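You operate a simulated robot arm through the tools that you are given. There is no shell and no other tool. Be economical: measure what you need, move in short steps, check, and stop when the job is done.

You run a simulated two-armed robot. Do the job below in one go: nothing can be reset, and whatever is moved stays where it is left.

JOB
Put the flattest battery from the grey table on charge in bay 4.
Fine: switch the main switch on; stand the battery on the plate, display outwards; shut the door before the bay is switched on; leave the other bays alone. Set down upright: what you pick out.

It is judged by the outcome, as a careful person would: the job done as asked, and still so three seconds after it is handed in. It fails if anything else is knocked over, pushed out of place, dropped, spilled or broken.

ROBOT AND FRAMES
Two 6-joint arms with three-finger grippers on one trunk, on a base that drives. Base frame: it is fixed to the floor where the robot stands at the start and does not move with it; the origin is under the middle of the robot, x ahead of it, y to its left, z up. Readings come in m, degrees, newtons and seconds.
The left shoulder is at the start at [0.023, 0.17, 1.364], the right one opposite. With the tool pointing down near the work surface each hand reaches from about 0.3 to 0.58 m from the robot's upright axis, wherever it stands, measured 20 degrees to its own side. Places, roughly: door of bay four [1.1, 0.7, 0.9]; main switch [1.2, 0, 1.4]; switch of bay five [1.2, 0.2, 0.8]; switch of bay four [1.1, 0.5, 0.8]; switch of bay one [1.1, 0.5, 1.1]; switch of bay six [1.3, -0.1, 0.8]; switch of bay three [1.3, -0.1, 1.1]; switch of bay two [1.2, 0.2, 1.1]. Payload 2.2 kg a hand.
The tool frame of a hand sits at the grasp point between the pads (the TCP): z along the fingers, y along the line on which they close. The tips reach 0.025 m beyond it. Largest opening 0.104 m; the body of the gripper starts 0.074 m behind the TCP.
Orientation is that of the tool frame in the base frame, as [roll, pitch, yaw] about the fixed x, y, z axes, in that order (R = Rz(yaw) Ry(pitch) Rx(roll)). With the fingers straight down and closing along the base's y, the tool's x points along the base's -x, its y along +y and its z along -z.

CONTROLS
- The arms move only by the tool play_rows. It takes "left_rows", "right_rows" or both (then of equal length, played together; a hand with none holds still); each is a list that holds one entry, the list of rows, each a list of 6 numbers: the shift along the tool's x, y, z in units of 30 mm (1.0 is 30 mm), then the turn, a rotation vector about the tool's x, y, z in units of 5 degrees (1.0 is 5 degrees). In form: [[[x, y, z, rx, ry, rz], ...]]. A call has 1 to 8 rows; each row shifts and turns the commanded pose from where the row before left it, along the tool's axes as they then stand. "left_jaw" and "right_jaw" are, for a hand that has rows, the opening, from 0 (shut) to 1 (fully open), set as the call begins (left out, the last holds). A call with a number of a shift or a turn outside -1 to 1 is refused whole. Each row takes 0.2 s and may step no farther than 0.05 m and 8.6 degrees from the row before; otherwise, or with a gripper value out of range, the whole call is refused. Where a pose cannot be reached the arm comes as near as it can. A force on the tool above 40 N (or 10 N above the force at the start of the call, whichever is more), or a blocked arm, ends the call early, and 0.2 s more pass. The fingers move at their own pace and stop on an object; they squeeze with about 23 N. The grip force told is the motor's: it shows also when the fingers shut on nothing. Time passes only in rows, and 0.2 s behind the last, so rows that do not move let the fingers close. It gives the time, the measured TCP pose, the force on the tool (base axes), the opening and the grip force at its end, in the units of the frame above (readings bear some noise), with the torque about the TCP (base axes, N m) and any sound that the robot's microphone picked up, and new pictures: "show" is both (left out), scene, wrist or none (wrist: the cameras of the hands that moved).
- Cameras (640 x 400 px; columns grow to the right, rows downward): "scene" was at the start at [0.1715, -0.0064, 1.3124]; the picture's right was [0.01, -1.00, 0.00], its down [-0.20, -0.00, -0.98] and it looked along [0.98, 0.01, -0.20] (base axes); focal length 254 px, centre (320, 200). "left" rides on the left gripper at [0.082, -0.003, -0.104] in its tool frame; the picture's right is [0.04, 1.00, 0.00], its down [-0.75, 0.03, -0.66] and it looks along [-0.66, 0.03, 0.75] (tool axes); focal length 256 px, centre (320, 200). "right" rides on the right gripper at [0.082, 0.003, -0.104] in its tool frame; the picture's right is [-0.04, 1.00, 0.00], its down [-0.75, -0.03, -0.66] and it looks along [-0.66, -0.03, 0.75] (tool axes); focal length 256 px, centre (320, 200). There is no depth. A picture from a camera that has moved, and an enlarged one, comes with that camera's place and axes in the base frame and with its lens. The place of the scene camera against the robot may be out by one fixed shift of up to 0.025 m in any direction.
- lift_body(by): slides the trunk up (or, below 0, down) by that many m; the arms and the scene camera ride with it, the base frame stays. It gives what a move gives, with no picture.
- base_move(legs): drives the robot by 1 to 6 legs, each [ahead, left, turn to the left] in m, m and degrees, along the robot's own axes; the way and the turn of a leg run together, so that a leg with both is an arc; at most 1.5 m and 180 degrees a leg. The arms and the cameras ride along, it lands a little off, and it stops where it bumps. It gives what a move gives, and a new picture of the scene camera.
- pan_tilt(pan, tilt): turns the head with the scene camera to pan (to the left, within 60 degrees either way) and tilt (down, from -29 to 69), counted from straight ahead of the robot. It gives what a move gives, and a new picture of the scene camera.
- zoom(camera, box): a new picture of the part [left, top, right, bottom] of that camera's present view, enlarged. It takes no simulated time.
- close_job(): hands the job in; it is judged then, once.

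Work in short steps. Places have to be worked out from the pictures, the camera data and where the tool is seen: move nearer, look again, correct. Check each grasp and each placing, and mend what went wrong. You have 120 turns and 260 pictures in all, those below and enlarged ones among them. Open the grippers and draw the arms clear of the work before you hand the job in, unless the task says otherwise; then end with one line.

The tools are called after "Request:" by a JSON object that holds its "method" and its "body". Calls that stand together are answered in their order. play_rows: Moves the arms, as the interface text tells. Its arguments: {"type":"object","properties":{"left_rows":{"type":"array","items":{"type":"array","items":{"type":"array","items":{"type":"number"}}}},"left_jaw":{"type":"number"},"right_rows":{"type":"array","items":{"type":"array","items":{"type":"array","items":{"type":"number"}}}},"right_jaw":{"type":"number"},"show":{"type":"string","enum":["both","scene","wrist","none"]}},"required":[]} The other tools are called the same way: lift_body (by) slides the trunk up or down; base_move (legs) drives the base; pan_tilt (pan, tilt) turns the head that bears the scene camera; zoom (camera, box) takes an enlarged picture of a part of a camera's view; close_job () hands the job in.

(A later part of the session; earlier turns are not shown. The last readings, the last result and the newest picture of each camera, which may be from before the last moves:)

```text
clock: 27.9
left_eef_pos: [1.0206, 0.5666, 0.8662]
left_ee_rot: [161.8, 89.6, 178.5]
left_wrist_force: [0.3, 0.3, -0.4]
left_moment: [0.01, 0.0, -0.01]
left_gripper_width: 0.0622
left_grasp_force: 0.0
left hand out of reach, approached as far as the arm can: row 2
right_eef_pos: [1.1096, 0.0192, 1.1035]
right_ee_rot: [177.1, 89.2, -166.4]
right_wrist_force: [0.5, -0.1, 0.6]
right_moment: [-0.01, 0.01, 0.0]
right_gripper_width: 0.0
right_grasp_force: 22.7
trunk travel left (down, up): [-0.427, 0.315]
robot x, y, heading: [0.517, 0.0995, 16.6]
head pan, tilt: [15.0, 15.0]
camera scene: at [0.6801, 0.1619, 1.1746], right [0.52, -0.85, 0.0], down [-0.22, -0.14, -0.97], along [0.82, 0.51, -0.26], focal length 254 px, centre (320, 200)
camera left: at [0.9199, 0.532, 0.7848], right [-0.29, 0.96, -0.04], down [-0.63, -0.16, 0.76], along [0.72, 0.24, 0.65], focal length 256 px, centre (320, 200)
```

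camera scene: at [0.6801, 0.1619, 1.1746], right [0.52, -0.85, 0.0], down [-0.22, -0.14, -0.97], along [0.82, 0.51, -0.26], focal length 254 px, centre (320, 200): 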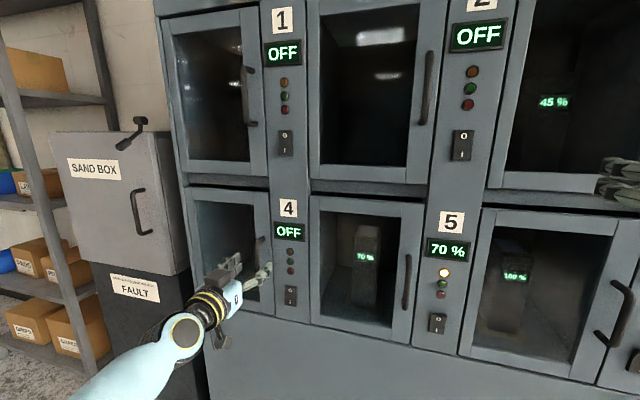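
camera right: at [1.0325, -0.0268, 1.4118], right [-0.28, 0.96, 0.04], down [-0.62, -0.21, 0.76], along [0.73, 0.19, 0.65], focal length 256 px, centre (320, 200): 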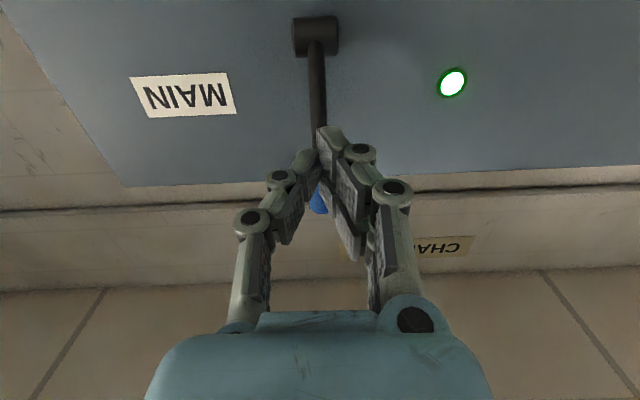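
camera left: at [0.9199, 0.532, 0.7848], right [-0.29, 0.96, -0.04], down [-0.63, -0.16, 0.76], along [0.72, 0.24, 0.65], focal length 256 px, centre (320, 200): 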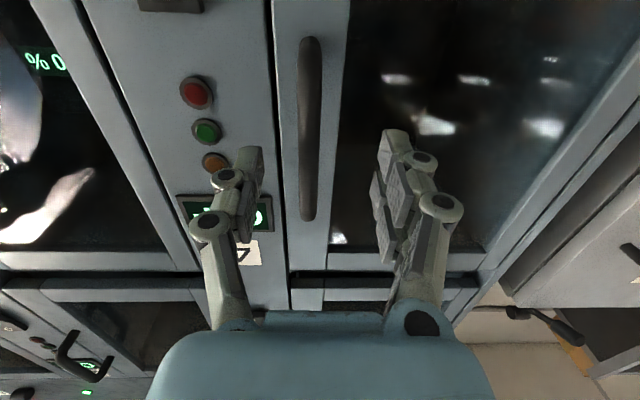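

The arm is at its limit. I draw the hand back, lower the trunk 0.18 m for more reach, raise the hand again, and drive 0.06 m nearer.

Request:
{"method": "play_rows", "body": {"left_rows": [[[0, 0, -1, 0, 0, 0], [0, 0, -1, 0, 0, 0], [0, 0, -1, 0, 0, 0]]], "right_rows": [[[0, 0, -1, 0, 0, 0], [0, 0, -1, 0, 0, 0], [0, 0, -1, 0, 0, 0]]], "show": "none"}}

Request:
{"method": "lift_body", "body": {"by": -0.18}}

Request:
{"method": "play_rows", "body": {"left_rows": [[[-1, 0, 0, 0, 0, 0], [-1, 0, 0, 0, 0, 0], [-1, 0, 0, 0, 0, 0], [-1, 0, 0, 0, 0, 0], [-1, 0, 0, 0, 0, 0], [-1, 0, 0, 0, 0, 0]]], "show": "none"}}

Request:
{"method": "base_move", "body": {"legs": [[0.06, 0, 0]]}}

Request:
{"method": "play_rows", "body": {"left_rows": [[[0, 0, 0, 0, 0, 0]]], "show": "wrist"}}

```text
clock: 28.7
left_eef_pos: [0.9402, 0.54, 0.8661]
left_ee_rot: [-164.4, 90.0, -148.1]
left_wrist_force: [-1.1, -0.4, -0.2]
left_moment: [-0.01, 0.03, 0.0]
left_gripper_width: 0.0624
left_grasp_force: 0.1
left hand out of reach, approached as far as the arm can: row 1
right_eef_pos: [1.0423, -0.0021, 1.0949]
right_ee_rot: [175.2, 89.3, -168.2]
right_wrist_force: [-0.1, -0.8, 0.3]
right_moment: [0.02, 0.0, -0.01]
right_gripper_width: 0.0
right_grasp_force: 23.1
right hand out of reach, approached as far as the arm can: row 3
trunk travel left (down, up): [-0.427, 0.315]
robot x, y, heading: [0.5204, 0.1012, 16.8]
head pan, tilt: [15.0, 15.0]
```

```text
clock: 30.7
left_eef_pos: [0.9369, 0.542, 0.6875]
left_ee_rot: [-18.9, 90.0, -2.4]
left_wrist_force: [0.6, 0.1, -0.5]
left_moment: [0.01, 0.0, 0.0]
left_gripper_width: 0.0625
left_grasp_force: 0.1
right_eef_pos: [1.0538, 0.0009, 0.8618]
right_ee_rot: [179.6, 82.8, -163.8]
right_wrist_force: [-0.1, -0.2, -0.2]
right_moment: [0.01, -0.03, 0.02]
right_gripper_width: 0.0001
right_grasp_force: 23.0
trunk travel left (down, up): [-0.247, 0.495]
robot x, y, heading: [0.5237, 0.0983, 16.4]
head pan, tilt: [15.0, 15.0]
```

```text
clock: 32.1
left_eef_pos: [0.9227, 0.5517, 0.8536]
left_ee_rot: [0.1, 89.9, 16.5]
left_wrist_force: [-0.8, 0.6, -0.4]
left_moment: [0.0, -0.01, -0.04]
left_gripper_width: 0.0621
left_grasp_force: 0.0
left hand out of reach, approached as far as the arm can: row 1, 5, 6
right_eef_pos: [1.0534, 0.0015, 0.8619]
right_ee_rot: [179.6, 82.8, -163.7]
right_wrist_force: [-1.2, -0.2, -0.1]
right_moment: [-0.01, 0.0, -0.05]
right_gripper_width: 0.0
right_grasp_force: 22.9
trunk travel left (down, up): [-0.247, 0.495]
robot x, y, heading: [0.5225, 0.1044, 16.7]
head pan, tilt: [15.0, 15.0]
```

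```text
clock: 33.0
left_eef_pos: [0.9817, 0.5686, 0.8536]
left_ee_rot: [5.6, 89.8, 22.2]
left_wrist_force: [0.5, -0.2, -1.0]
left_moment: [0.0, -0.01, 0.02]
left_gripper_width: 0.0623
left_grasp_force: 0.0
right_eef_pos: [1.112, 0.0197, 0.8619]
right_ee_rot: [179.7, 82.9, -163.8]
right_wrist_force: [0.5, -0.1, 0.7]
right_moment: [0.03, 0.0, -0.02]
right_gripper_width: 0.0001
right_grasp_force: 23.5
trunk travel left (down, up): [-0.247, 0.495]
robot x, y, heading: [0.5823, 0.118, 16.5]
head pan, tilt: [15.0, 15.0]
camera scene: at [0.7474, 0.182, 0.9883], right [0.52, -0.85, 0.0], down [-0.22, -0.14, -0.97], along [0.82, 0.51, -0.26], focal length 254 px, centre (320, 200)
```

scene: 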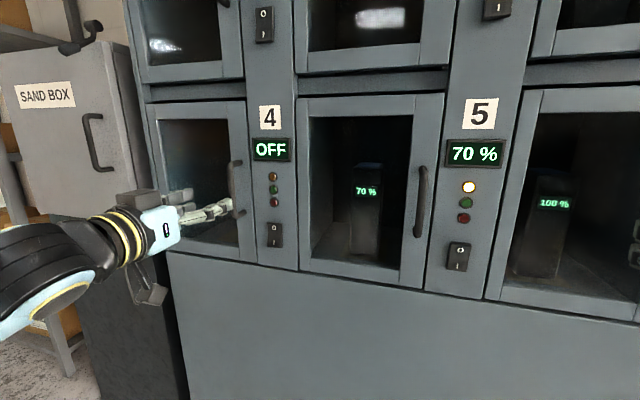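

```text
clock: 33.4
left_eef_pos: [0.9813, 0.5684, 0.8532]
left_ee_rot: [7.8, 89.9, 24.4]
left_wrist_force: [0.3, 0.6, 0.2]
left_moment: [-0.01, -0.01, 0.04]
left_gripper_width: 0.0624
left_grasp_force: 0.1
right_eef_pos: [1.1117, 0.018, 0.8623]
right_ee_rot: [179.5, 82.8, -163.8]
right_wrist_force: [0.6, -1.0, -0.8]
right_moment: [0.01, 0.0, -0.03]
right_gripper_width: 0.0001
right_grasp_force: 23.0
trunk travel left (down, up): [-0.247, 0.495]
robot x, y, heading: [0.5798, 0.1173, 16.4]
head pan, tilt: [15.0, 15.0]
camera left: at [0.8821, 0.5353, 0.7712], right [-0.28, 0.96, -0.04], down [-0.64, -0.16, 0.75], along [0.71, 0.24, 0.66], focal length 256 px, centre (320, 200)
```

left: 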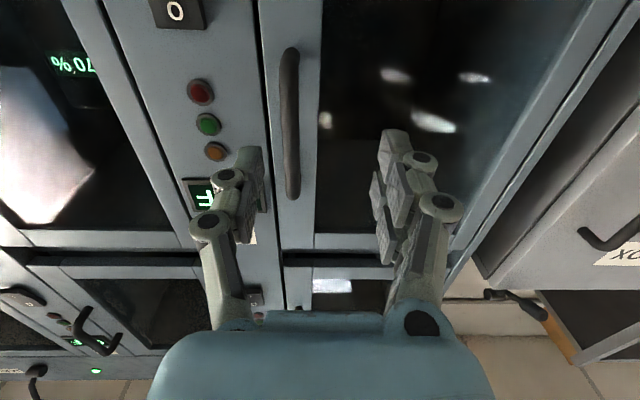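

The handle is now about 0.02 m right of the finger centre. I correct that and advance 0.06 m.

Request:
{"method": "play_rows", "body": {"left_rows": [[[-0.2, -0.65, 0, 0, 0, 0], [0, 0, 1, 0, 0, 0], [0, 0, 1, 0, 0, 0]]], "show": "wrist"}}

```text
clock: 34.2
left_eef_pos: [0.996, 0.5907, 0.8433]
left_ee_rot: [-6.6, 89.7, 10.0]
left_wrist_force: [0.0, -0.2, -1.0]
left_moment: [-0.01, -0.03, 0.05]
left_gripper_width: 0.0624
left_grasp_force: 0.1
left hand out of reach, approached as far as the arm can: row 1, 2, 3
right_eef_pos: [1.1123, 0.019, 0.8628]
right_ee_rot: [179.7, 82.7, -163.8]
right_wrist_force: [0.2, -0.3, -0.1]
right_moment: [-0.02, 0.0, 0.0]
right_gripper_width: 0.0002
right_grasp_force: 23.2
trunk travel left (down, up): [-0.247, 0.495]
robot x, y, heading: [0.5816, 0.1165, 16.3]
head pan, tilt: [15.0, 15.0]
camera left: at [0.8977, 0.5588, 0.7601], right [-0.28, 0.96, -0.04], down [-0.64, -0.16, 0.75], along [0.71, 0.24, 0.66], focal length 256 px, centre (320, 200)
```

left: 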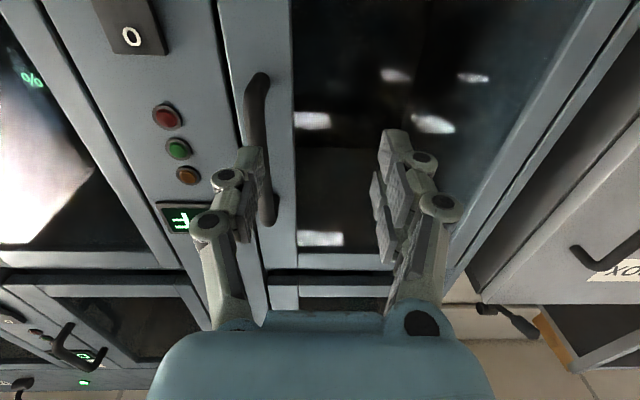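

Here the folded arm runs into its limits; the higher trunk worked better. I back off, raise the trunk again 0.18 m and bring the hand down to the handle height.

Request:
{"method": "play_rows", "body": {"left_rows": [[[0, 0, -1, 0, 0, 0], [0, 0, -1, 0, 0, 0]]], "show": "none"}}

Request:
{"method": "lift_body", "body": {"by": 0.18}}

Request:
{"method": "play_rows", "body": {"left_rows": [[[1, -0.5, 0, 0, 0, 0], [1, -0.5, 0, 0, 0, 0], [1, -0.5, 0, 0, 0, 0], [1, 0, 0, 0, 0, 0], [1, 0, 0, 0, 0, 0]]], "show": "wrist"}}

```text
clock: 34.8
left_eef_pos: [0.9377, 0.5744, 0.8415]
left_ee_rot: [8.0, 89.9, 24.6]
left_wrist_force: [-0.7, 0.5, -0.1]
left_moment: [0.01, -0.03, 0.02]
left_gripper_width: 0.0626
left_grasp_force: 0.1
right_eef_pos: [1.112, 0.0189, 0.8619]
right_ee_rot: [179.5, 82.7, -163.9]
right_wrist_force: [-0.6, -0.1, -0.7]
right_moment: [0.02, -0.01, 0.04]
right_gripper_width: 0.0001
right_grasp_force: 23.4
trunk travel left (down, up): [-0.247, 0.495]
robot x, y, heading: [0.5798, 0.1177, 16.6]
head pan, tilt: [15.0, 15.0]
```

```text
clock: 36.8
left_eef_pos: [0.9397, 0.5745, 1.0218]
left_ee_rot: [-1.0, 89.9, 15.5]
left_wrist_force: [0.5, 0.7, -0.2]
left_moment: [0.02, 0.01, 0.04]
left_gripper_width: 0.0623
left_grasp_force: 0.1
right_eef_pos: [1.1125, 0.0185, 1.0408]
right_ee_rot: [179.6, 82.7, -163.7]
right_wrist_force: [0.4, -0.6, -0.4]
right_moment: [0.0, 0.04, 0.0]
right_gripper_width: 0.0003
right_grasp_force: 23.4
trunk travel left (down, up): [-0.427, 0.315]
robot x, y, heading: [0.5803, 0.1163, 16.5]
head pan, tilt: [15.0, 15.0]
```

```text
clock: 38.0
left_eef_pos: [0.953, 0.5313, 0.8761]
left_ee_rot: [-47.8, 89.8, -31.1]
left_wrist_force: [-0.1, 0.1, 0.7]
left_moment: [0.0, 0.0, -0.02]
left_gripper_width: 0.0627
left_grasp_force: 0.0
left hand out of reach, approached as far as the arm can: row 5
right_eef_pos: [1.1111, 0.0188, 1.0431]
right_ee_rot: [179.6, 82.7, -163.8]
right_wrist_force: [0.8, 1.0, -0.8]
right_moment: [0.02, 0.03, -0.05]
right_gripper_width: 0.0001
right_grasp_force: 22.7
trunk travel left (down, up): [-0.427, 0.315]
robot x, y, heading: [0.582, 0.1184, 16.5]
head pan, tilt: [15.0, 15.0]
camera left: at [0.8532, 0.4983, 0.7941], right [-0.28, 0.96, -0.04], down [-0.64, -0.16, 0.75], along [0.71, 0.24, 0.66], focal length 256 px, centre (320, 200)
```

left: 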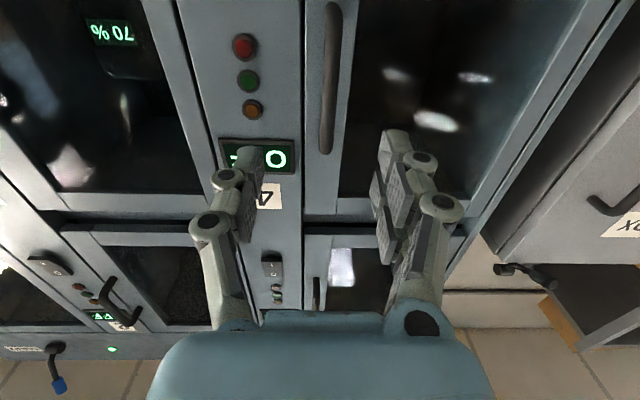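

Good here: the handle is ~0.008 m left of centre. I advance 0.09 m.

Request:
{"method": "play_rows", "body": {"left_rows": [[[0.3, 0.25, 1, 0, 0, 0], [0, 0, 1, 0, 0, 0], [0, 0, 1, 0, 0, 0]]], "show": "wrist"}}

```text
clock: 38.8
left_eef_pos: [1.0383, 0.5663, 0.8681]
left_ee_rot: [1.5, 89.7, 18.1]
left_wrist_force: [-0.2, -0.6, -0.5]
left_moment: [-0.01, -0.02, 0.01]
left_gripper_width: 0.0622
left_grasp_force: 0.0
right_eef_pos: [1.1122, 0.0192, 1.0417]
right_ee_rot: [179.7, 82.8, -163.8]
right_wrist_force: [-0.4, -0.3, 0.5]
right_moment: [-0.02, 0.0, 0.0]
right_gripper_width: 0.0004
right_grasp_force: 22.9
trunk travel left (down, up): [-0.427, 0.315]
robot x, y, heading: [0.5789, 0.1159, 16.8]
head pan, tilt: [15.0, 15.0]
camera left: at [0.9382, 0.532, 0.785], right [-0.28, 0.96, -0.04], down [-0.64, -0.16, 0.75], along [0.71, 0.24, 0.66], focal length 256 px, centre (320, 200)
```

left: 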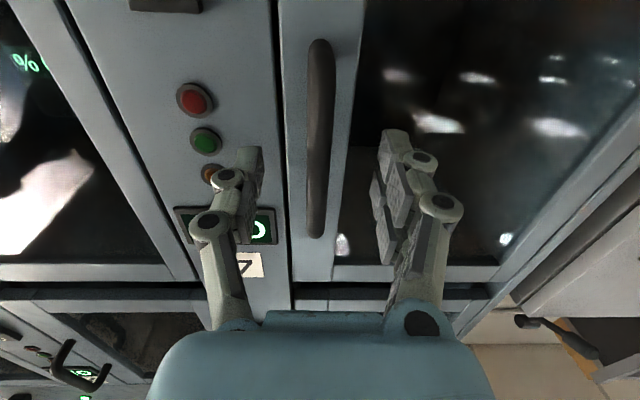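

TCP (a≈1.156) is at the bar, which triangulates to a≈1.16, z 0.80–0.91. I close the fingers.

Request:
{"method": "play_rows", "body": {"left_rows": [[[0, 0, 0, 0, 0, 0], [0, 0, 0, 0, 0, 0], [0, 0, 0, 0, 0, 0], [0, 0, 0, 0, 0, 0]]], "left_jaw": 0, "show": "wrist"}}

```text
clock: 39.8
left_eef_pos: [1.0362, 0.5632, 0.8676]
left_ee_rot: [2.3, 89.8, 18.7]
left_wrist_force: [1.7, -4.3, -1.8]
left_moment: [-0.02, -0.23, -0.05]
left_gripper_width: 0.0062
left_grasp_force: 34.1
right_eef_pos: [1.1114, 0.0174, 1.041]
right_ee_rot: [179.4, 82.8, -164.0]
right_wrist_force: [0.5, -1.2, 0.1]
right_moment: [-0.03, 0.0, 0.0]
right_gripper_width: 0.0001
right_grasp_force: 22.7
trunk travel left (down, up): [-0.427, 0.315]
robot x, y, heading: [0.5841, 0.1184, 16.5]
head pan, tilt: [15.0, 15.0]
camera left: at [0.938, 0.531, 0.7854], right [-0.28, 0.96, -0.04], down [-0.64, -0.16, 0.75], along [0.71, 0.24, 0.66], focal length 256 px, centre (320, 200)
```

left: 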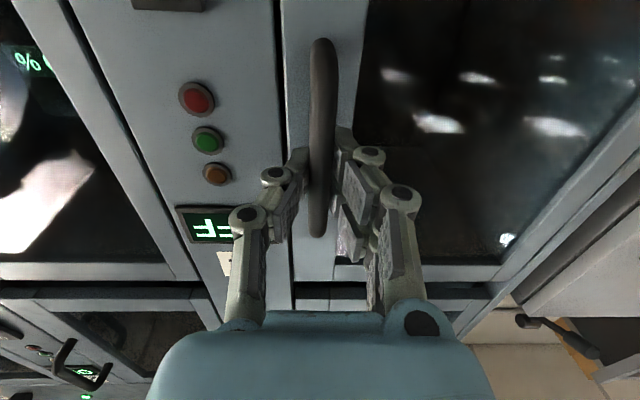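

The handle is gripped. I pull the door open along its arc (hinge ~0.21 m to the left), first about 20°.

Request:
{"method": "play_rows", "body": {"left_rows": [[[0, 0.17, -0.61, 0.6, 0, 0], [0, 0.19, -0.6, 0.6, 0, 0], [0, 0.21, -0.6, 0.6, 0, 0], [0, 0.23, -0.59, 0.6, 0, 0]]], "show": "both"}}

```text
clock: 40.8
left_eef_pos: [0.96, 0.575, 0.8691]
left_ee_rot: [51.5, 89.7, 56.2]
left_wrist_force: [-2.8, -0.4, 1.3]
left_moment: [-0.02, -0.05, -0.02]
left_gripper_width: 0.002
left_grasp_force: 29.6
right_eef_pos: [1.1123, 0.0204, 1.043]
right_ee_rot: [-179.9, 82.8, -163.4]
right_wrist_force: [-0.2, 2.2, -0.9]
right_moment: [0.0, -0.02, -0.02]
right_gripper_width: 0.0
right_grasp_force: 22.6
trunk travel left (down, up): [-0.427, 0.315]
robot x, y, heading: [0.5815, 0.1175, 16.5]
head pan, tilt: [15.0, 15.0]
camera scene: at [0.7376, 0.1803, 1.1747], right [0.52, -0.85, 0.0], down [-0.22, -0.14, -0.97], along [0.82, 0.51, -0.26], focal length 254 px, centre (320, 200)
camera left: at [0.8573, 0.5638, 0.7861], right [-0.08, 1.0, -0.04], down [-0.66, -0.03, 0.75], along [0.75, 0.08, 0.66], focal length 256 px, centre (320, 200)
```

scene: 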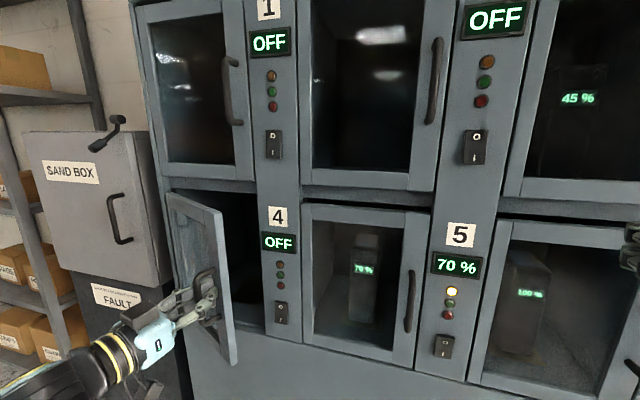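
left: 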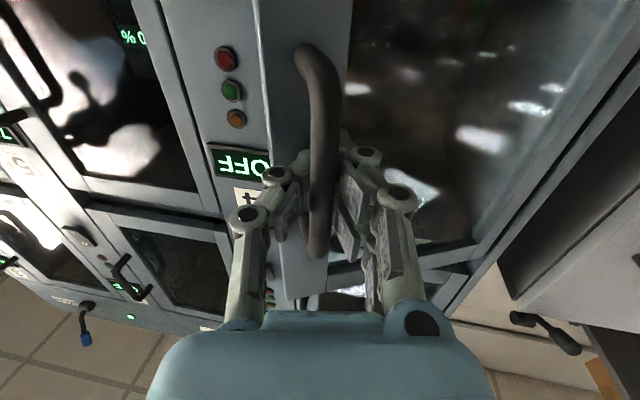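

The door is coming open easily. I continue along the arc.

Request:
{"method": "play_rows", "body": {"left_rows": [[[0, 0.26, -0.58, 0.6, 0, 0], [0, 0.27, -0.57, 0.6, 0, 0], [0, 0.3, -0.56, 0.6, 0, 0], [0, 0.32, -0.55, 0.6, 0, 0]]], "show": "both"}}

```text
clock: 41.8
left_eef_pos: [0.9152, 0.6015, 0.8599]
left_ee_rot: [34.0, 89.8, 26.5]
left_wrist_force: [-0.8, -1.5, 0.3]
left_moment: [-0.01, -0.07, 0.04]
left_gripper_width: 0.0017
left_grasp_force: 29.8
left hand out of reach, approached as far as the arm can: row 2, 3, 4
right_eef_pos: [1.1118, 0.0188, 1.0411]
right_ee_rot: [179.6, 82.9, -163.8]
right_wrist_force: [-0.1, 0.4, -0.1]
right_moment: [0.0, -0.01, -0.01]
right_gripper_width: 0.0
right_grasp_force: 22.7
trunk travel left (down, up): [-0.427, 0.315]
robot x, y, heading: [0.5811, 0.1207, 16.3]
head pan, tilt: [15.0, 15.0]
camera scene: at [0.7376, 0.1789, 1.1746], right [0.52, -0.85, 0.0], down [-0.22, -0.14, -0.97], along [0.82, 0.51, -0.26], focal length 254 px, centre (320, 200)
camera left: at [0.8109, 0.6111, 0.7777], right [0.13, 0.99, -0.04], down [-0.65, 0.12, 0.75], along [0.75, -0.07, 0.66], focal length 256 px, centre (320, 200)
```

scene: 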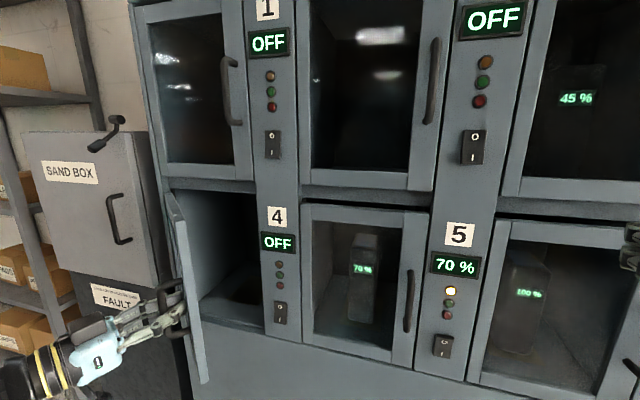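
left: 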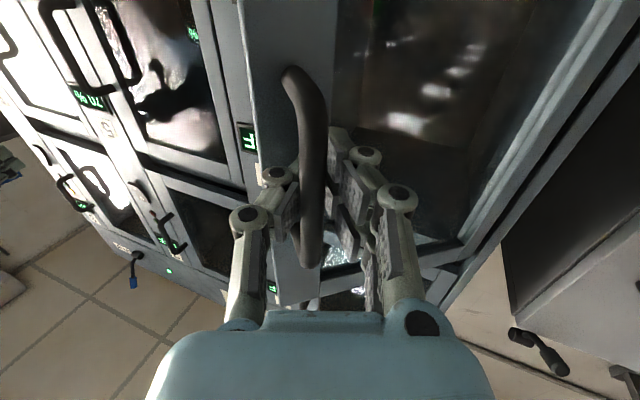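

The door is at ~55°. With the handle still held I let the base slide 0.12 m to the left to carry it on towards 90°.

Request:
{"method": "base_move", "body": {"legs": [[-0.01, 0.12, 0]]}}

```text
clock: 42.7
left_eef_pos: [0.9033, 0.627, 0.8589]
left_ee_rot: [-20.5, 89.6, -28.5]
left_wrist_force: [0.0, 0.1, -0.4]
left_moment: [-0.05, -0.01, 0.02]
left_gripper_width: 0.0071
left_grasp_force: 29.4
right_eef_pos: [1.0985, 0.0467, 1.0427]
right_ee_rot: [-179.4, 82.7, -162.8]
right_wrist_force: [-1.0, 0.4, 0.2]
right_moment: [0.02, -0.02, -0.03]
right_gripper_width: 0.0004
right_grasp_force: 22.8
trunk travel left (down, up): [-0.427, 0.315]
robot x, y, heading: [0.5706, 0.1449, 16.4]
head pan, tilt: [15.0, 15.0]
stopped in leg 1: the force on the tool passed its limit at 62 N (the readings are from after the stop); the commanded pose is now the measured one
camera scene: at [0.7253, 0.208, 1.1746], right [0.52, -0.85, 0.0], down [-0.22, -0.14, -0.97], along [0.82, 0.5, -0.26], focal length 254 px, centre (320, 200)
```

scene: 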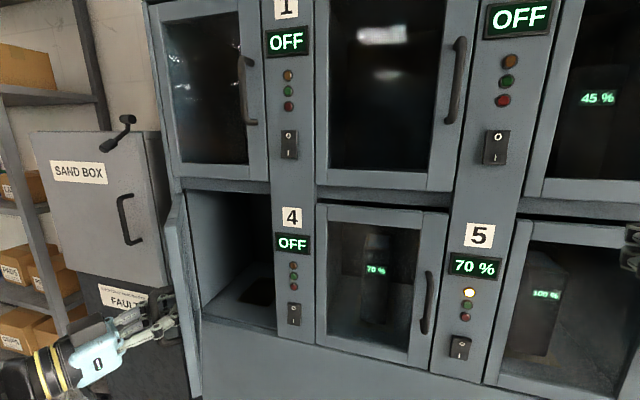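

Door at ~70°. I release the handle and withdraw the hand straight back.

Request:
{"method": "play_rows", "body": {"left_rows": [[[0, 0, 0, 0, 0, 0], [0, 0, 0, 0, 0, 0], [0, 0, 0, 0, 0, 0], [0, 0, -1, 0, 0, 0], [0, 0, -1, 0, 0, 0], [0, 0, -0.5, 0, 0, 0]]], "left_jaw": 0.7, "show": "both"}}

```text
clock: 44.1
left_eef_pos: [0.8886, 0.6225, 0.8319]
left_ee_rot: [-15.0, 89.8, -23.2]
left_wrist_force: [-0.3, -0.1, -0.5]
left_moment: [-0.02, -0.01, 0.01]
left_gripper_width: 0.0729
left_grasp_force: 0.3
left hand out of reach, approached as far as the arm can: row 4, 5, 6
right_eef_pos: [1.0994, 0.0448, 1.0412]
right_ee_rot: [-179.7, 82.7, -163.4]
right_wrist_force: [-0.3, 0.2, -0.4]
right_moment: [0.03, -0.02, 0.01]
right_gripper_width: 0.0001
right_grasp_force: 23.0
trunk travel left (down, up): [-0.427, 0.315]
robot x, y, heading: [0.5671, 0.1434, 16.5]
head pan, tilt: [15.0, 15.0]
camera scene: at [0.7262, 0.2068, 1.1746], right [0.52, -0.85, 0.0], down [-0.22, -0.14, -0.97], along [0.82, 0.5, -0.26], focal length 254 px, centre (320, 200)
camera left: at [0.7848, 0.6324, 0.7497], right [0.14, 0.99, -0.04], down [-0.65, 0.12, 0.75], along [0.75, -0.08, 0.66], focal length 256 px, centre (320, 200)
```

scene: 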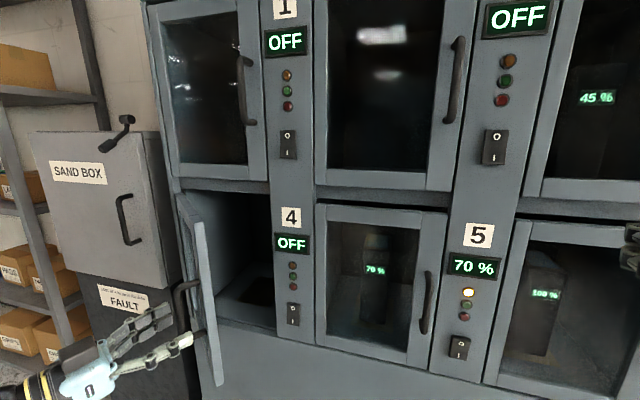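
left: 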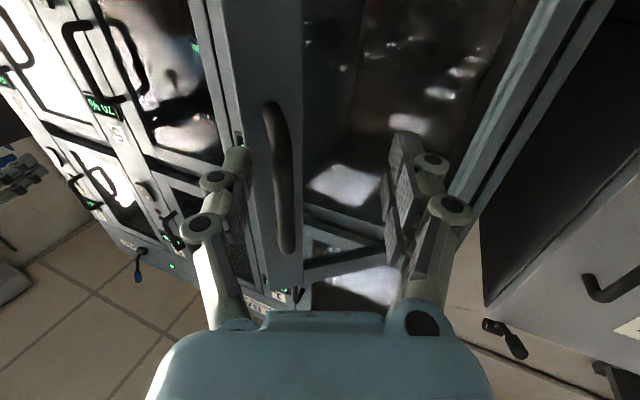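

The arm can't fold further back, so I reverse the base 0.12 m to free the fingers from the handle.

Request:
{"method": "base_move", "body": {"legs": [[-0.14, 0, 0]]}}

Request:
{"method": "play_rows", "body": {"left_rows": [[[0, 0, 0, -0.6, 0, 0], [0, 0, 0, -0.6, 0, 0], [0, 0, 0, -0.6, 0, 0], [0, 0, 0, -0.6, 0, 0], [0, -1, 0, -0.6, 0, 0], [-0.5, -1, 0, -0.6, 0, 0], [0, -1, 0, -0.6, 0, 0]]], "left_jaw": 0, "show": "both"}}

```text
clock: 45.5
left_eef_pos: [0.7544, 0.5811, 0.833]
left_ee_rot: [-5.7, 89.7, -13.7]
left_wrist_force: [-0.6, -0.1, 0.0]
left_moment: [-0.03, 0.0, 0.02]
left_gripper_width: 0.0726
left_grasp_force: 0.1
right_eef_pos: [0.9651, 0.0044, 1.0425]
right_ee_rot: [-179.8, 82.8, -163.5]
right_wrist_force: [-0.6, 0.1, 0.1]
right_moment: [0.02, -0.01, -0.01]
right_gripper_width: 0.0002
right_grasp_force: 22.6
trunk travel left (down, up): [-0.427, 0.315]
robot x, y, heading: [0.4314, 0.1065, 16.3]
head pan, tilt: [15.0, 15.0]
camera scene: at [0.5904, 0.1668, 1.1748], right [0.52, -0.85, 0.0], down [-0.22, -0.13, -0.97], along [0.82, 0.5, -0.26], focal length 254 px, centre (320, 200)
```

scene: 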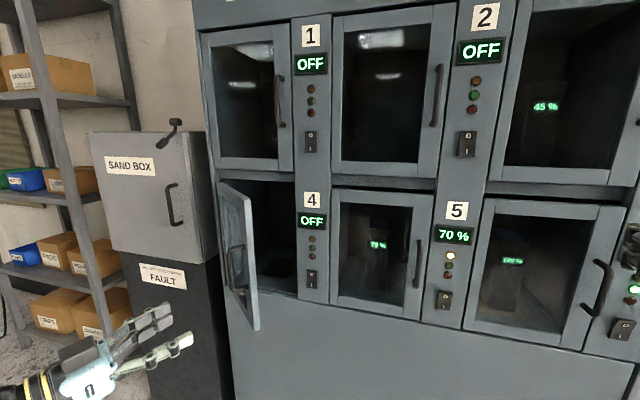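

```text
clock: 47.1
left_eef_pos: [0.8062, 0.4767, 0.8356]
left_ee_rot: [-74.3, 89.9, -61.4]
left_wrist_force: [0.0, 0.2, 0.1]
left_moment: [0.02, 0.0, 0.02]
left_gripper_width: 0.0004
left_grasp_force: 23.2
left hand out of reach, approached as far as the arm can: row 1, 2, 3, 4
right_eef_pos: [0.9654, 0.004, 1.042]
right_ee_rot: [179.9, 82.7, -163.6]
right_wrist_force: [-0.6, 0.7, -0.3]
right_moment: [-0.03, -0.01, -0.01]
right_gripper_width: 0.0001
right_grasp_force: 23.0
trunk travel left (down, up): [-0.427, 0.315]
robot x, y, heading: [0.4318, 0.1051, 16.5]
head pan, tilt: [15.0, 15.0]
camera scene: at [0.5918, 0.1663, 1.1746], right [0.52, -0.85, 0.0], down [-0.22, -0.13, -0.97], along [0.82, 0.5, -0.26], focal length 254 px, centre (320, 200)
camera left: at [0.7058, 0.4507, 0.7546], right [-0.22, 0.97, -0.04], down [-0.65, -0.11, 0.75], along [0.73, 0.19, 0.66], focal length 256 px, centre (320, 200)
```

scene: 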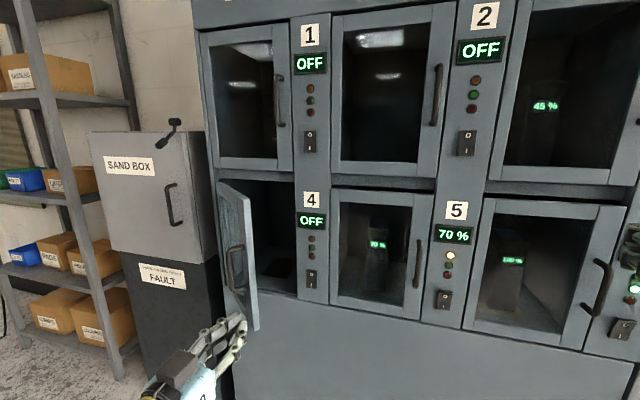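
left: 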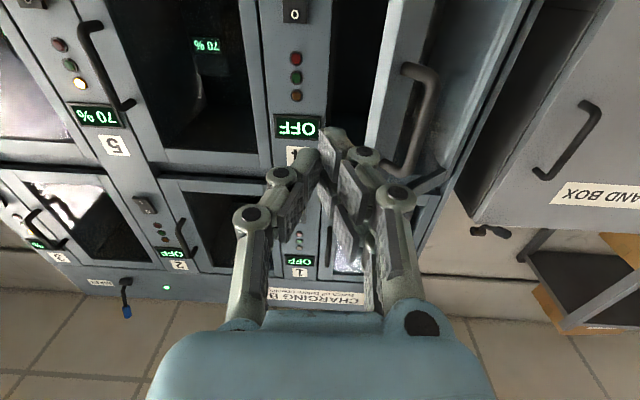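

The closed hand is free, right of the half-open door (edge near a≈1.02, s≈0.30). I drive 0.12 m forward and 0.03 m right so the fingers pass inside the door edge.

Request:
{"method": "base_move", "body": {"legs": [[0, -0.03, 0], [0.13, 0, 0]]}}

Request:
{"method": "play_rows", "body": {"left_rows": [[[-0.8, 0, 0, 0, 0, 0], [-0.5, 0, 0.8, 0, 0, 0]]], "show": "both"}}

```text
clock: 48.8
left_eef_pos: [0.9419, 0.4875, 0.8351]
left_ee_rot: [-119.8, 89.8, -107.1]
left_wrist_force: [0.8, -0.2, 0.4]
left_moment: [-0.03, -0.04, 0.02]
left_gripper_width: 0.0
left_grasp_force: 22.6
right_eef_pos: [1.1007, 0.0137, 1.0417]
right_ee_rot: [-179.9, 82.7, -163.5]
right_wrist_force: [1.2, 0.3, -0.1]
right_moment: [0.02, -0.02, -0.02]
right_gripper_width: 0.0
right_grasp_force: 22.8
trunk travel left (down, up): [-0.427, 0.315]
robot x, y, heading: [0.5666, 0.1111, 16.2]
head pan, tilt: [15.0, 15.0]
camera scene: at [0.7266, 0.1752, 1.1744], right [0.52, -0.85, 0.0], down [-0.22, -0.14, -0.97], along [0.82, 0.5, -0.26], focal length 254 px, centre (320, 200)
```

scene: 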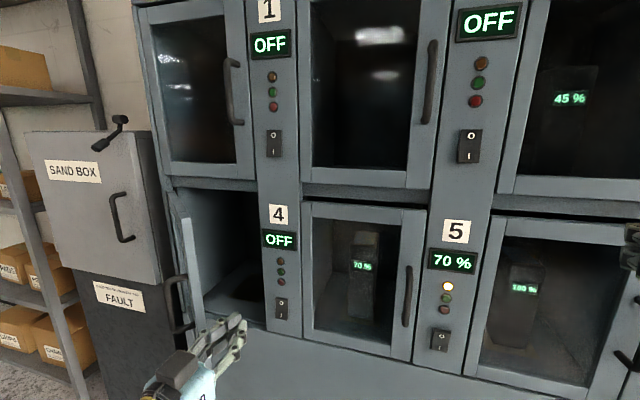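

```text
clock: 49.4
left_eef_pos: [0.9549, 0.4895, 0.8697]
left_ee_rot: [-69.6, 89.8, -57.2]
left_wrist_force: [0.7, 0.4, 0.5]
left_moment: [-0.01, 0.02, 0.03]
left_gripper_width: 0.0
left_grasp_force: 23.4
left hand out of reach, approached as far as the arm can: row 2
right_eef_pos: [1.0982, 0.0133, 1.0419]
right_ee_rot: [-179.8, 82.7, -163.4]
right_wrist_force: [0.9, 0.0, -0.7]
right_moment: [0.02, 0.0, -0.01]
right_gripper_width: 0.0
right_grasp_force: 22.5
trunk travel left (down, up): [-0.427, 0.315]
robot x, y, heading: [0.5652, 0.116, 16.4]
head pan, tilt: [15.0, 15.0]
camera scene: at [0.7254, 0.1749, 1.1746], right [0.52, -0.85, 0.0], down [-0.22, -0.13, -0.97], along [0.82, 0.5, -0.26], focal length 254 px, centre (320, 200)
camera left: at [0.8543, 0.4622, 0.7879], right [-0.22, 0.98, -0.04], down [-0.65, -0.11, 0.75], along [0.73, 0.19, 0.66], focal length 256 px, centre (320, 200)
```

scene: 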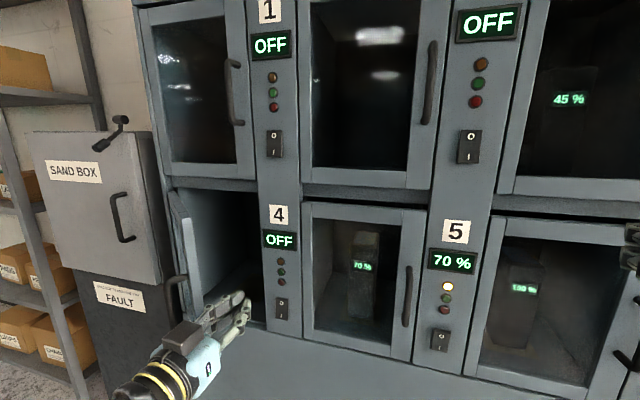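
left: 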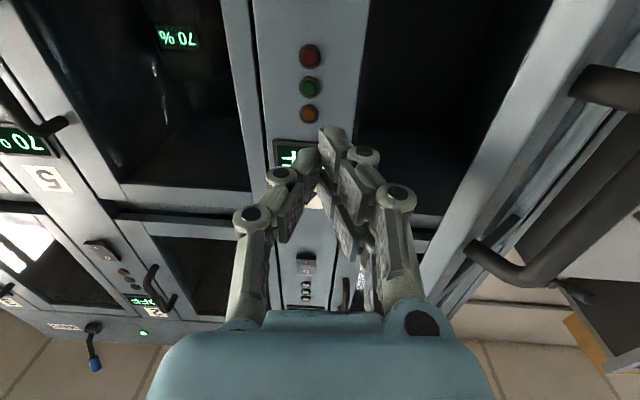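

The fingertips are inside the door edge. I slide the base left so that the hand sweeps the door fully open.

Request:
{"method": "base_move", "body": {"legs": [[0, 0.24, 0]]}}

```text
clock: 50.4
left_eef_pos: [0.9389, 0.5383, 0.8712]
left_ee_rot: [-52.9, 89.7, -42.1]
left_wrist_force: [-1.6, -5.9, 1.9]
left_moment: [0.04, -0.04, -0.01]
left_gripper_width: 0.0
left_grasp_force: 22.7
right_eef_pos: [1.0811, 0.0706, 1.0424]
right_ee_rot: [180.0, 82.8, -163.7]
right_wrist_force: [-0.2, -0.6, -0.1]
right_moment: [0.0, 0.01, 0.01]
right_gripper_width: 0.0001
right_grasp_force: 22.8
trunk travel left (down, up): [-0.427, 0.315]
robot x, y, heading: [0.5492, 0.1726, 16.5]
head pan, tilt: [15.0, 15.0]
stopped in leg 1: the force on the tool passed its limit at 109 N (the readings are from after the stop); the commanded pose is now the measured one
camera scene: at [0.7079, 0.2321, 1.1747], right [0.52, -0.85, 0.0], down [-0.22, -0.13, -0.97], along [0.83, 0.5, -0.26], focal length 254 px, centre (320, 200)
```

scene: 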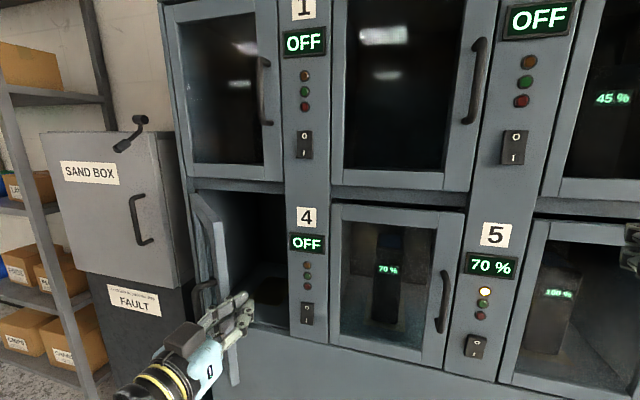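

The base impulse was too abrupt against the door. I push with the arm instead, gently.

Request:
{"method": "play_rows", "body": {"left_rows": [[[0, 0.5, 0, 0, 0, 0], [0, 0.6, 0, 0, 0, 0], [0, 0.6, 0, 0, 0, 0], [0, 0.6, 0, 0, 0, 0], [0, 0.6, 0, 0, 0, 0], [0, 0.6, 0, 0, 0, 0], [0, 0.6, 0, 0, 0, 0]]], "show": "both"}}

```text
clock: 50.8
left_eef_pos: [0.9373, 0.5395, 0.8705]
left_ee_rot: [-63.9, 89.5, -53.9]
left_wrist_force: [-8.1, -19.8, 3.7]
left_moment: [0.14, -0.09, 0.13]
left_gripper_width: 0.0
left_grasp_force: 23.9
right_eef_pos: [1.0814, 0.066, 1.0424]
right_ee_rot: [179.8, 82.9, -164.2]
right_wrist_force: [-0.5, 0.3, -0.8]
right_moment: [0.01, -0.04, -0.01]
right_gripper_width: 0.0001
right_grasp_force: 23.1
trunk travel left (down, up): [-0.427, 0.315]
robot x, y, heading: [0.5475, 0.1683, 16.5]
head pan, tilt: [15.0, 15.0]
stopped in row 1 (left hand): the force on the tool passed its limit at 49 N (the readings are from after the stop); the commanded pose is now the measured one
camera scene: at [0.7077, 0.2301, 1.1749], right [0.52, -0.86, 0.0], down [-0.22, -0.13, -0.97], along [0.83, 0.5, -0.26], focal length 254 px, centre (320, 200)
camera left: at [0.8354, 0.5166, 0.7883], right [-0.17, 0.98, -0.05], down [-0.66, -0.08, 0.75], along [0.74, 0.16, 0.66], focal length 256 px, centre (320, 200)
```

scene: 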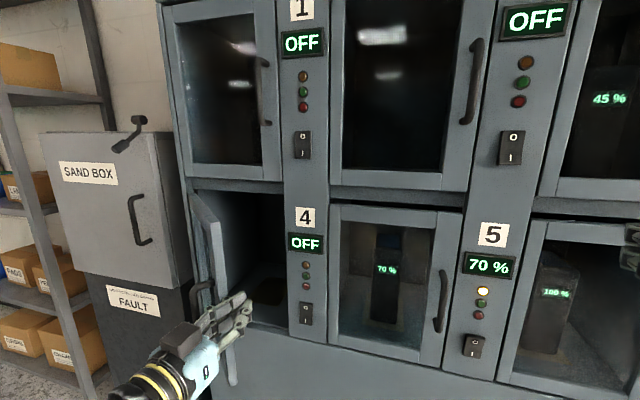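
left: 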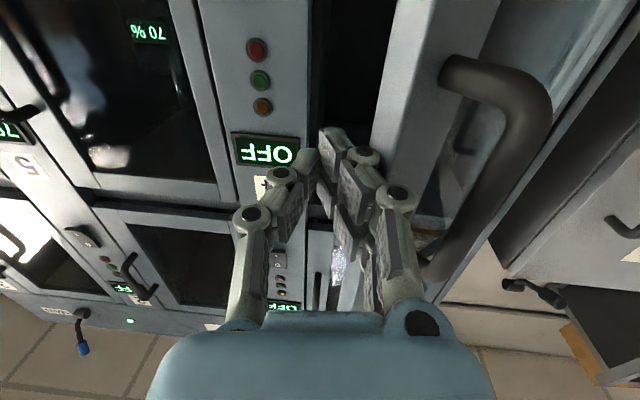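

The reaction is edge-on: the finger is pressing the door's end face, not its inside. I move right 0.03 m, go 0.08 m deeper, then push left.

Request:
{"method": "play_rows", "body": {"left_rows": [[[0, -0.6, 0, 0, 0, 0], [0, -0.6, 0, 0, 0, 0], [0, 0, 0.9, 0, 0, 0], [0, 0, 0.9, 0, 0, 0], [0, 0, 0.9, 0, 0, 0]]], "show": "both"}}

```text
clock: 52.0
left_eef_pos: [1.0248, 0.5209, 0.8679]
left_ee_rot: [-90.2, 89.5, -80.0]
left_wrist_force: [-0.1, 0.2, 0.2]
left_moment: [0.0, 0.01, 0.02]
left_gripper_width: 0.0001
left_grasp_force: 22.8
right_eef_pos: [1.0826, 0.0696, 1.0411]
right_ee_rot: [180.0, 82.6, -163.8]
right_wrist_force: [0.6, -0.5, 0.5]
right_moment: [0.01, -0.01, 0.02]
right_gripper_width: 0.0003
right_grasp_force: 22.6
trunk travel left (down, up): [-0.427, 0.315]
robot x, y, heading: [0.555, 0.165, 16.0]
head pan, tilt: [15.0, 15.0]
camera scene: at [0.7095, 0.2316, 1.1745], right [0.52, -0.86, 0.0], down [-0.22, -0.13, -0.97], along [0.83, 0.5, -0.26], focal length 254 px, centre (320, 200)
camera left: at [0.923, 0.4976, 0.7872], right [-0.18, 0.98, -0.05], down [-0.65, -0.08, 0.75], along [0.74, 0.17, 0.66], focal length 256 px, centre (320, 200)
```

scene: 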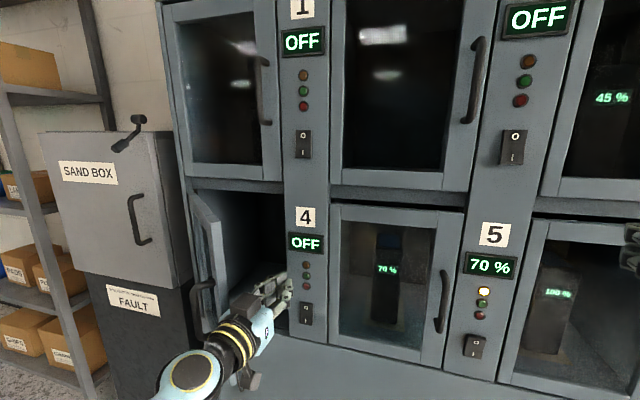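
left: 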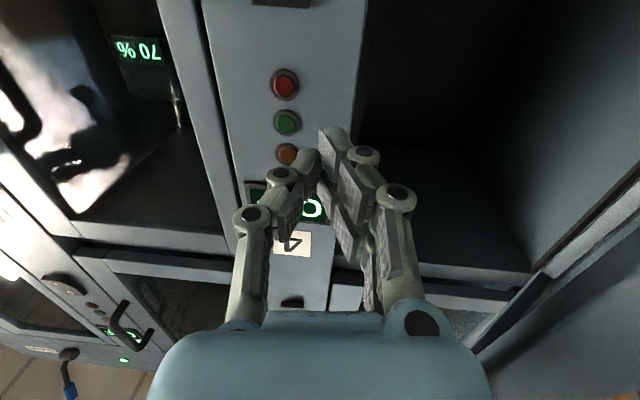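

Now the fingers are behind the door. I push left with the arm.

Request:
{"method": "play_rows", "body": {"left_rows": [[[0, 0.7, -0.1, 0, 0, 0], [0, 0.7, -0.1, 0, 0, 0], [0, 0.7, -0.1, 0, 0, 0], [0, 0.7, -0.1, 0, 0, 0], [0, 0.6, 0, 0, 0, 0], [0, 0.6, 0, 0, 0, 0], [0, 0.6, 0, 0, 0, 0], [0, 0.6, 0, 0, 0, 0]]], "show": "both"}}

```text
clock: 52.5
left_eef_pos: [1.0166, 0.5432, 0.8684]
left_ee_rot: [-106.1, 89.7, -96.4]
left_wrist_force: [-4.7, -16.4, 3.1]
left_moment: [0.46, 0.14, 1.44]
left_gripper_width: 0.0003
left_grasp_force: 22.8
right_eef_pos: [1.0808, 0.0688, 1.0413]
right_ee_rot: [179.8, 82.7, -164.2]
right_wrist_force: [0.9, -0.2, 0.0]
right_moment: [0.0, -0.02, -0.05]
right_gripper_width: 0.0002
right_grasp_force: 22.9
trunk travel left (down, up): [-0.427, 0.315]
robot x, y, heading: [0.5498, 0.1676, 16.2]
head pan, tilt: [15.0, 15.0]
stopped in row 2 (left hand): the force on the tool passed its limit at 55 N (the readings are from after the stop); the commanded pose is now the measured one
camera scene: at [0.7089, 0.2308, 1.1746], right [0.52, -0.86, 0.0], down [-0.22, -0.13, -0.97], along [0.83, 0.5, -0.26], focal length 254 px, centre (320, 200)
camera left: at [0.913, 0.5213, 0.7871], right [-0.17, 0.98, -0.05], down [-0.65, -0.08, 0.75], along [0.74, 0.16, 0.65], focal length 256 px, centre (320, 200)
```

scene: 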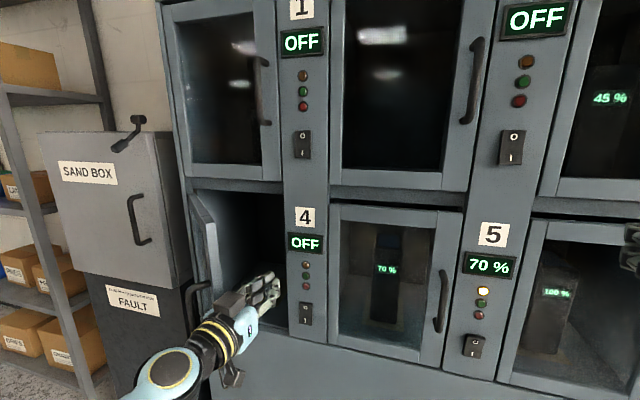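
left: 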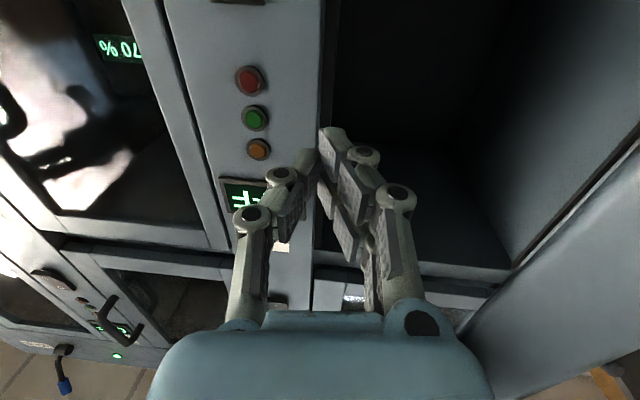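

The gripper side is on the door's edge now; the force peak looks like impact. I push much slower.

Request:
{"method": "play_rows", "body": {"left_rows": [[[0, 0.2, -0.05, 0, 0, 0], [0, 0.25, -0.05, 0, 0, 0], [0, 0.25, -0.05, 0, 0, 0], [0, 0.25, -0.05, 0, 0, 0], [0, 0.25, -0.05, 0, 0, 0], [0, 0.25, -0.05, 0, 0, 0], [0, 0.25, -0.05, 0, 0, 0], [0, 0.25, -0.05, 0, 0, 0]]], "show": "scene"}}

```text
clock: 53.0
left_eef_pos: [1.0122, 0.5455, 0.8676]
left_ee_rot: [-127.9, 89.7, -118.5]
left_wrist_force: [-7.4, -18.0, 6.5]
left_moment: [0.59, 0.25, 1.63]
left_gripper_width: 0.0
left_grasp_force: 23.0
right_eef_pos: [1.0817, 0.0638, 1.0424]
right_ee_rot: [178.9, 82.8, -164.9]
right_wrist_force: [-0.6, 1.1, 0.1]
right_moment: [0.05, 0.02, 0.04]
right_gripper_width: 0.0
right_grasp_force: 22.4
trunk travel left (down, up): [-0.427, 0.315]
robot x, y, heading: [0.5502, 0.1672, 15.8]
head pan, tilt: [15.0, 15.0]
stopped in row 2 (left hand): the force on the tool passed its limit at 46 N (the readings are from after the stop); the commanded pose is now the measured one
camera scene: at [0.7077, 0.2276, 1.175], right [0.52, -0.86, 0.0], down [-0.22, -0.13, -0.97], along [0.83, 0.5, -0.26], focal length 254 px, centre (320, 200)
```

scene: 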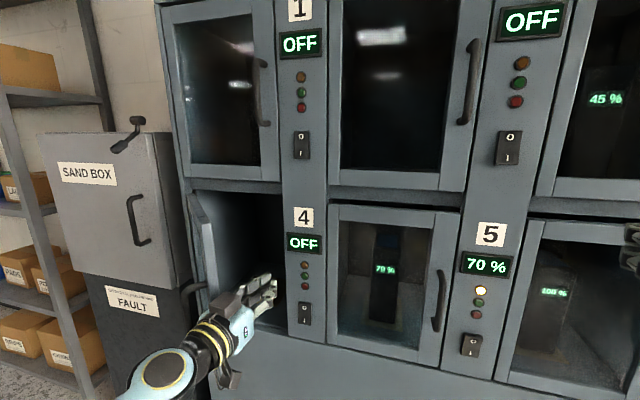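

The gripper body's front corner is pushing the door's end face radially. I move right, and yaw the hand 40° to the left so that it lies alongside the door's inside.

Request:
{"method": "play_rows", "body": {"left_rows": [[[0, -0.5, 0, 0, 0, 0], [0, -0.7, 0, -1, 0, 0], [0, 0, 0, -1, 0, 0], [0, 0, 0, -1, 0, 0], [0, 0, 0, -1, 0, 0], [0, 0, 0, -1, 0, 0], [0, 0, 0, -1, 0, 0], [0, 0, 0, -1, 0, 0]]], "show": "both"}}

```text
clock: 54.7
left_eef_pos: [0.9987, 0.5599, 0.8559]
left_ee_rot: [74.0, 81.2, 110.2]
left_wrist_force: [0.6, -0.1, 0.0]
left_moment: [-0.03, 0.03, 0.0]
left_gripper_width: 0.0001
left_grasp_force: 22.9
left hand out of reach, approached as far as the arm can: row 3
right_eef_pos: [1.0815, 0.0675, 1.0409]
right_ee_rot: [179.8, 82.7, -164.2]
right_wrist_force: [0.7, 0.4, 0.7]
right_moment: [0.0, 0.02, 0.01]
right_gripper_width: 0.0
right_grasp_force: 23.2
trunk travel left (down, up): [-0.427, 0.315]
robot x, y, heading: [0.5499, 0.168, 15.8]
head pan, tilt: [15.0, 15.0]
stopped in row 8 (left hand): the arm was blocked; the commanded pose is now the measured one
camera scene: at [0.709, 0.2305, 1.1746], right [0.52, -0.86, 0.0], down [-0.22, -0.13, -0.97], along [0.83, 0.5, -0.26], focal length 254 px, centre (320, 200)
camera left: at [0.9111, 0.5072, 0.7701], right [-0.59, 0.8, 0.11], down [-0.51, -0.47, 0.72], along [0.63, 0.37, 0.68], focal length 256 px, centre (320, 200)
```

scene: 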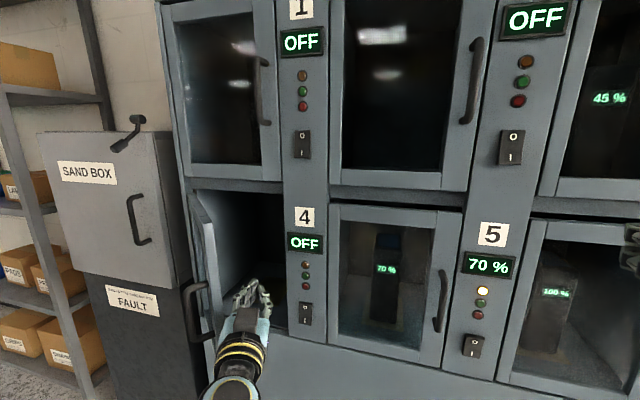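
left: 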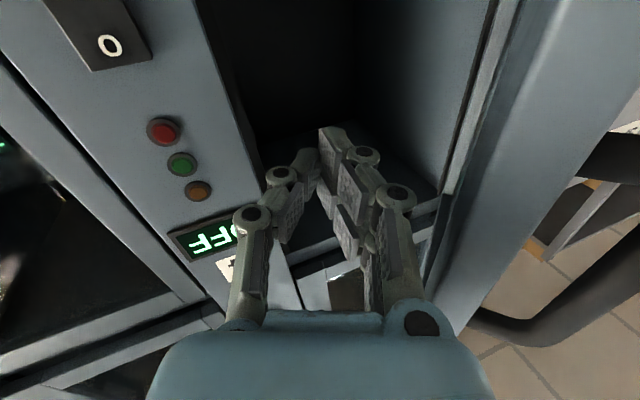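

The hand now lies inside the door, pointing ~20° left of the cabinet normal. I push left slowly.

Request:
{"method": "play_rows", "body": {"left_rows": [[[0, 0.3, 0.3, 0, 0, 0], [0, 0.3, 0.3, 0, 0, 0], [0, 0.3, 0.2, 0, 0, 0], [0, 0.3, 0.1, 0, 0, 0], [0, 0.3, 0.1, 0, 0, 0], [0, 0.3, 0.1, 0, 0, 0], [0, 0.3, 0.1, 0, 0, 0], [0, 0.3, 0.1, 0, 0, 0]]], "show": "both"}}

```text
clock: 55.5
left_eef_pos: [0.9984, 0.5884, 0.8584]
left_ee_rot: [76.6, 81.7, 112.7]
left_wrist_force: [-11.5, -20.6, 11.1]
left_moment: [-0.69, 1.14, 1.65]
left_gripper_width: 0.0001
left_grasp_force: 22.5
right_eef_pos: [1.0783, 0.0627, 1.0421]
right_ee_rot: [178.9, 82.8, -165.2]
right_wrist_force: [0.1, 0.4, -0.6]
right_moment: [0.0, 0.01, 0.05]
right_gripper_width: 0.0
right_grasp_force: 22.5
trunk travel left (down, up): [-0.427, 0.315]
robot x, y, heading: [0.5492, 0.1682, 16.0]
head pan, tilt: [15.0, 15.0]
stopped in row 4 (left hand): the force on the tool passed its limit at 49 N (the readings are from after the stop); the commanded pose is now the measured one
camera scene: at [0.7066, 0.2262, 1.1753], right [0.51, -0.86, 0.0], down [-0.22, -0.13, -0.97], along [0.83, 0.5, -0.26], focal length 254 px, centre (320, 200)
camera left: at [0.9111, 0.535, 0.7735], right [-0.59, 0.8, 0.1], down [-0.51, -0.46, 0.73], along [0.63, 0.38, 0.68], focal length 256 px, centre (320, 200)
```

scene: 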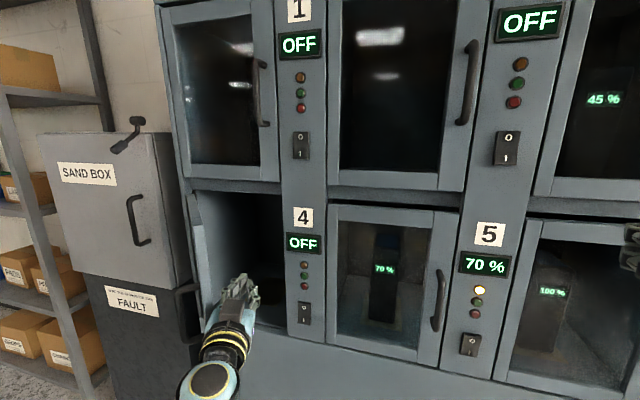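
left: 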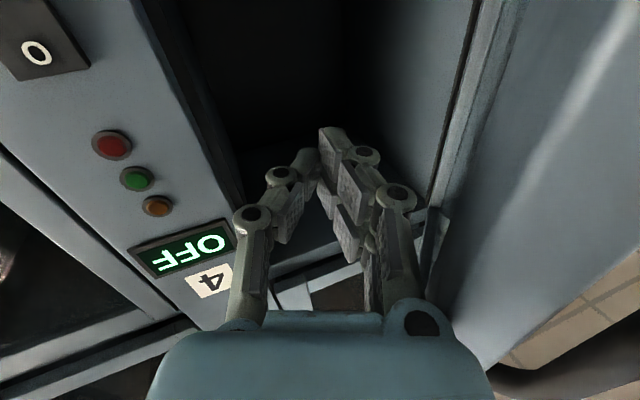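

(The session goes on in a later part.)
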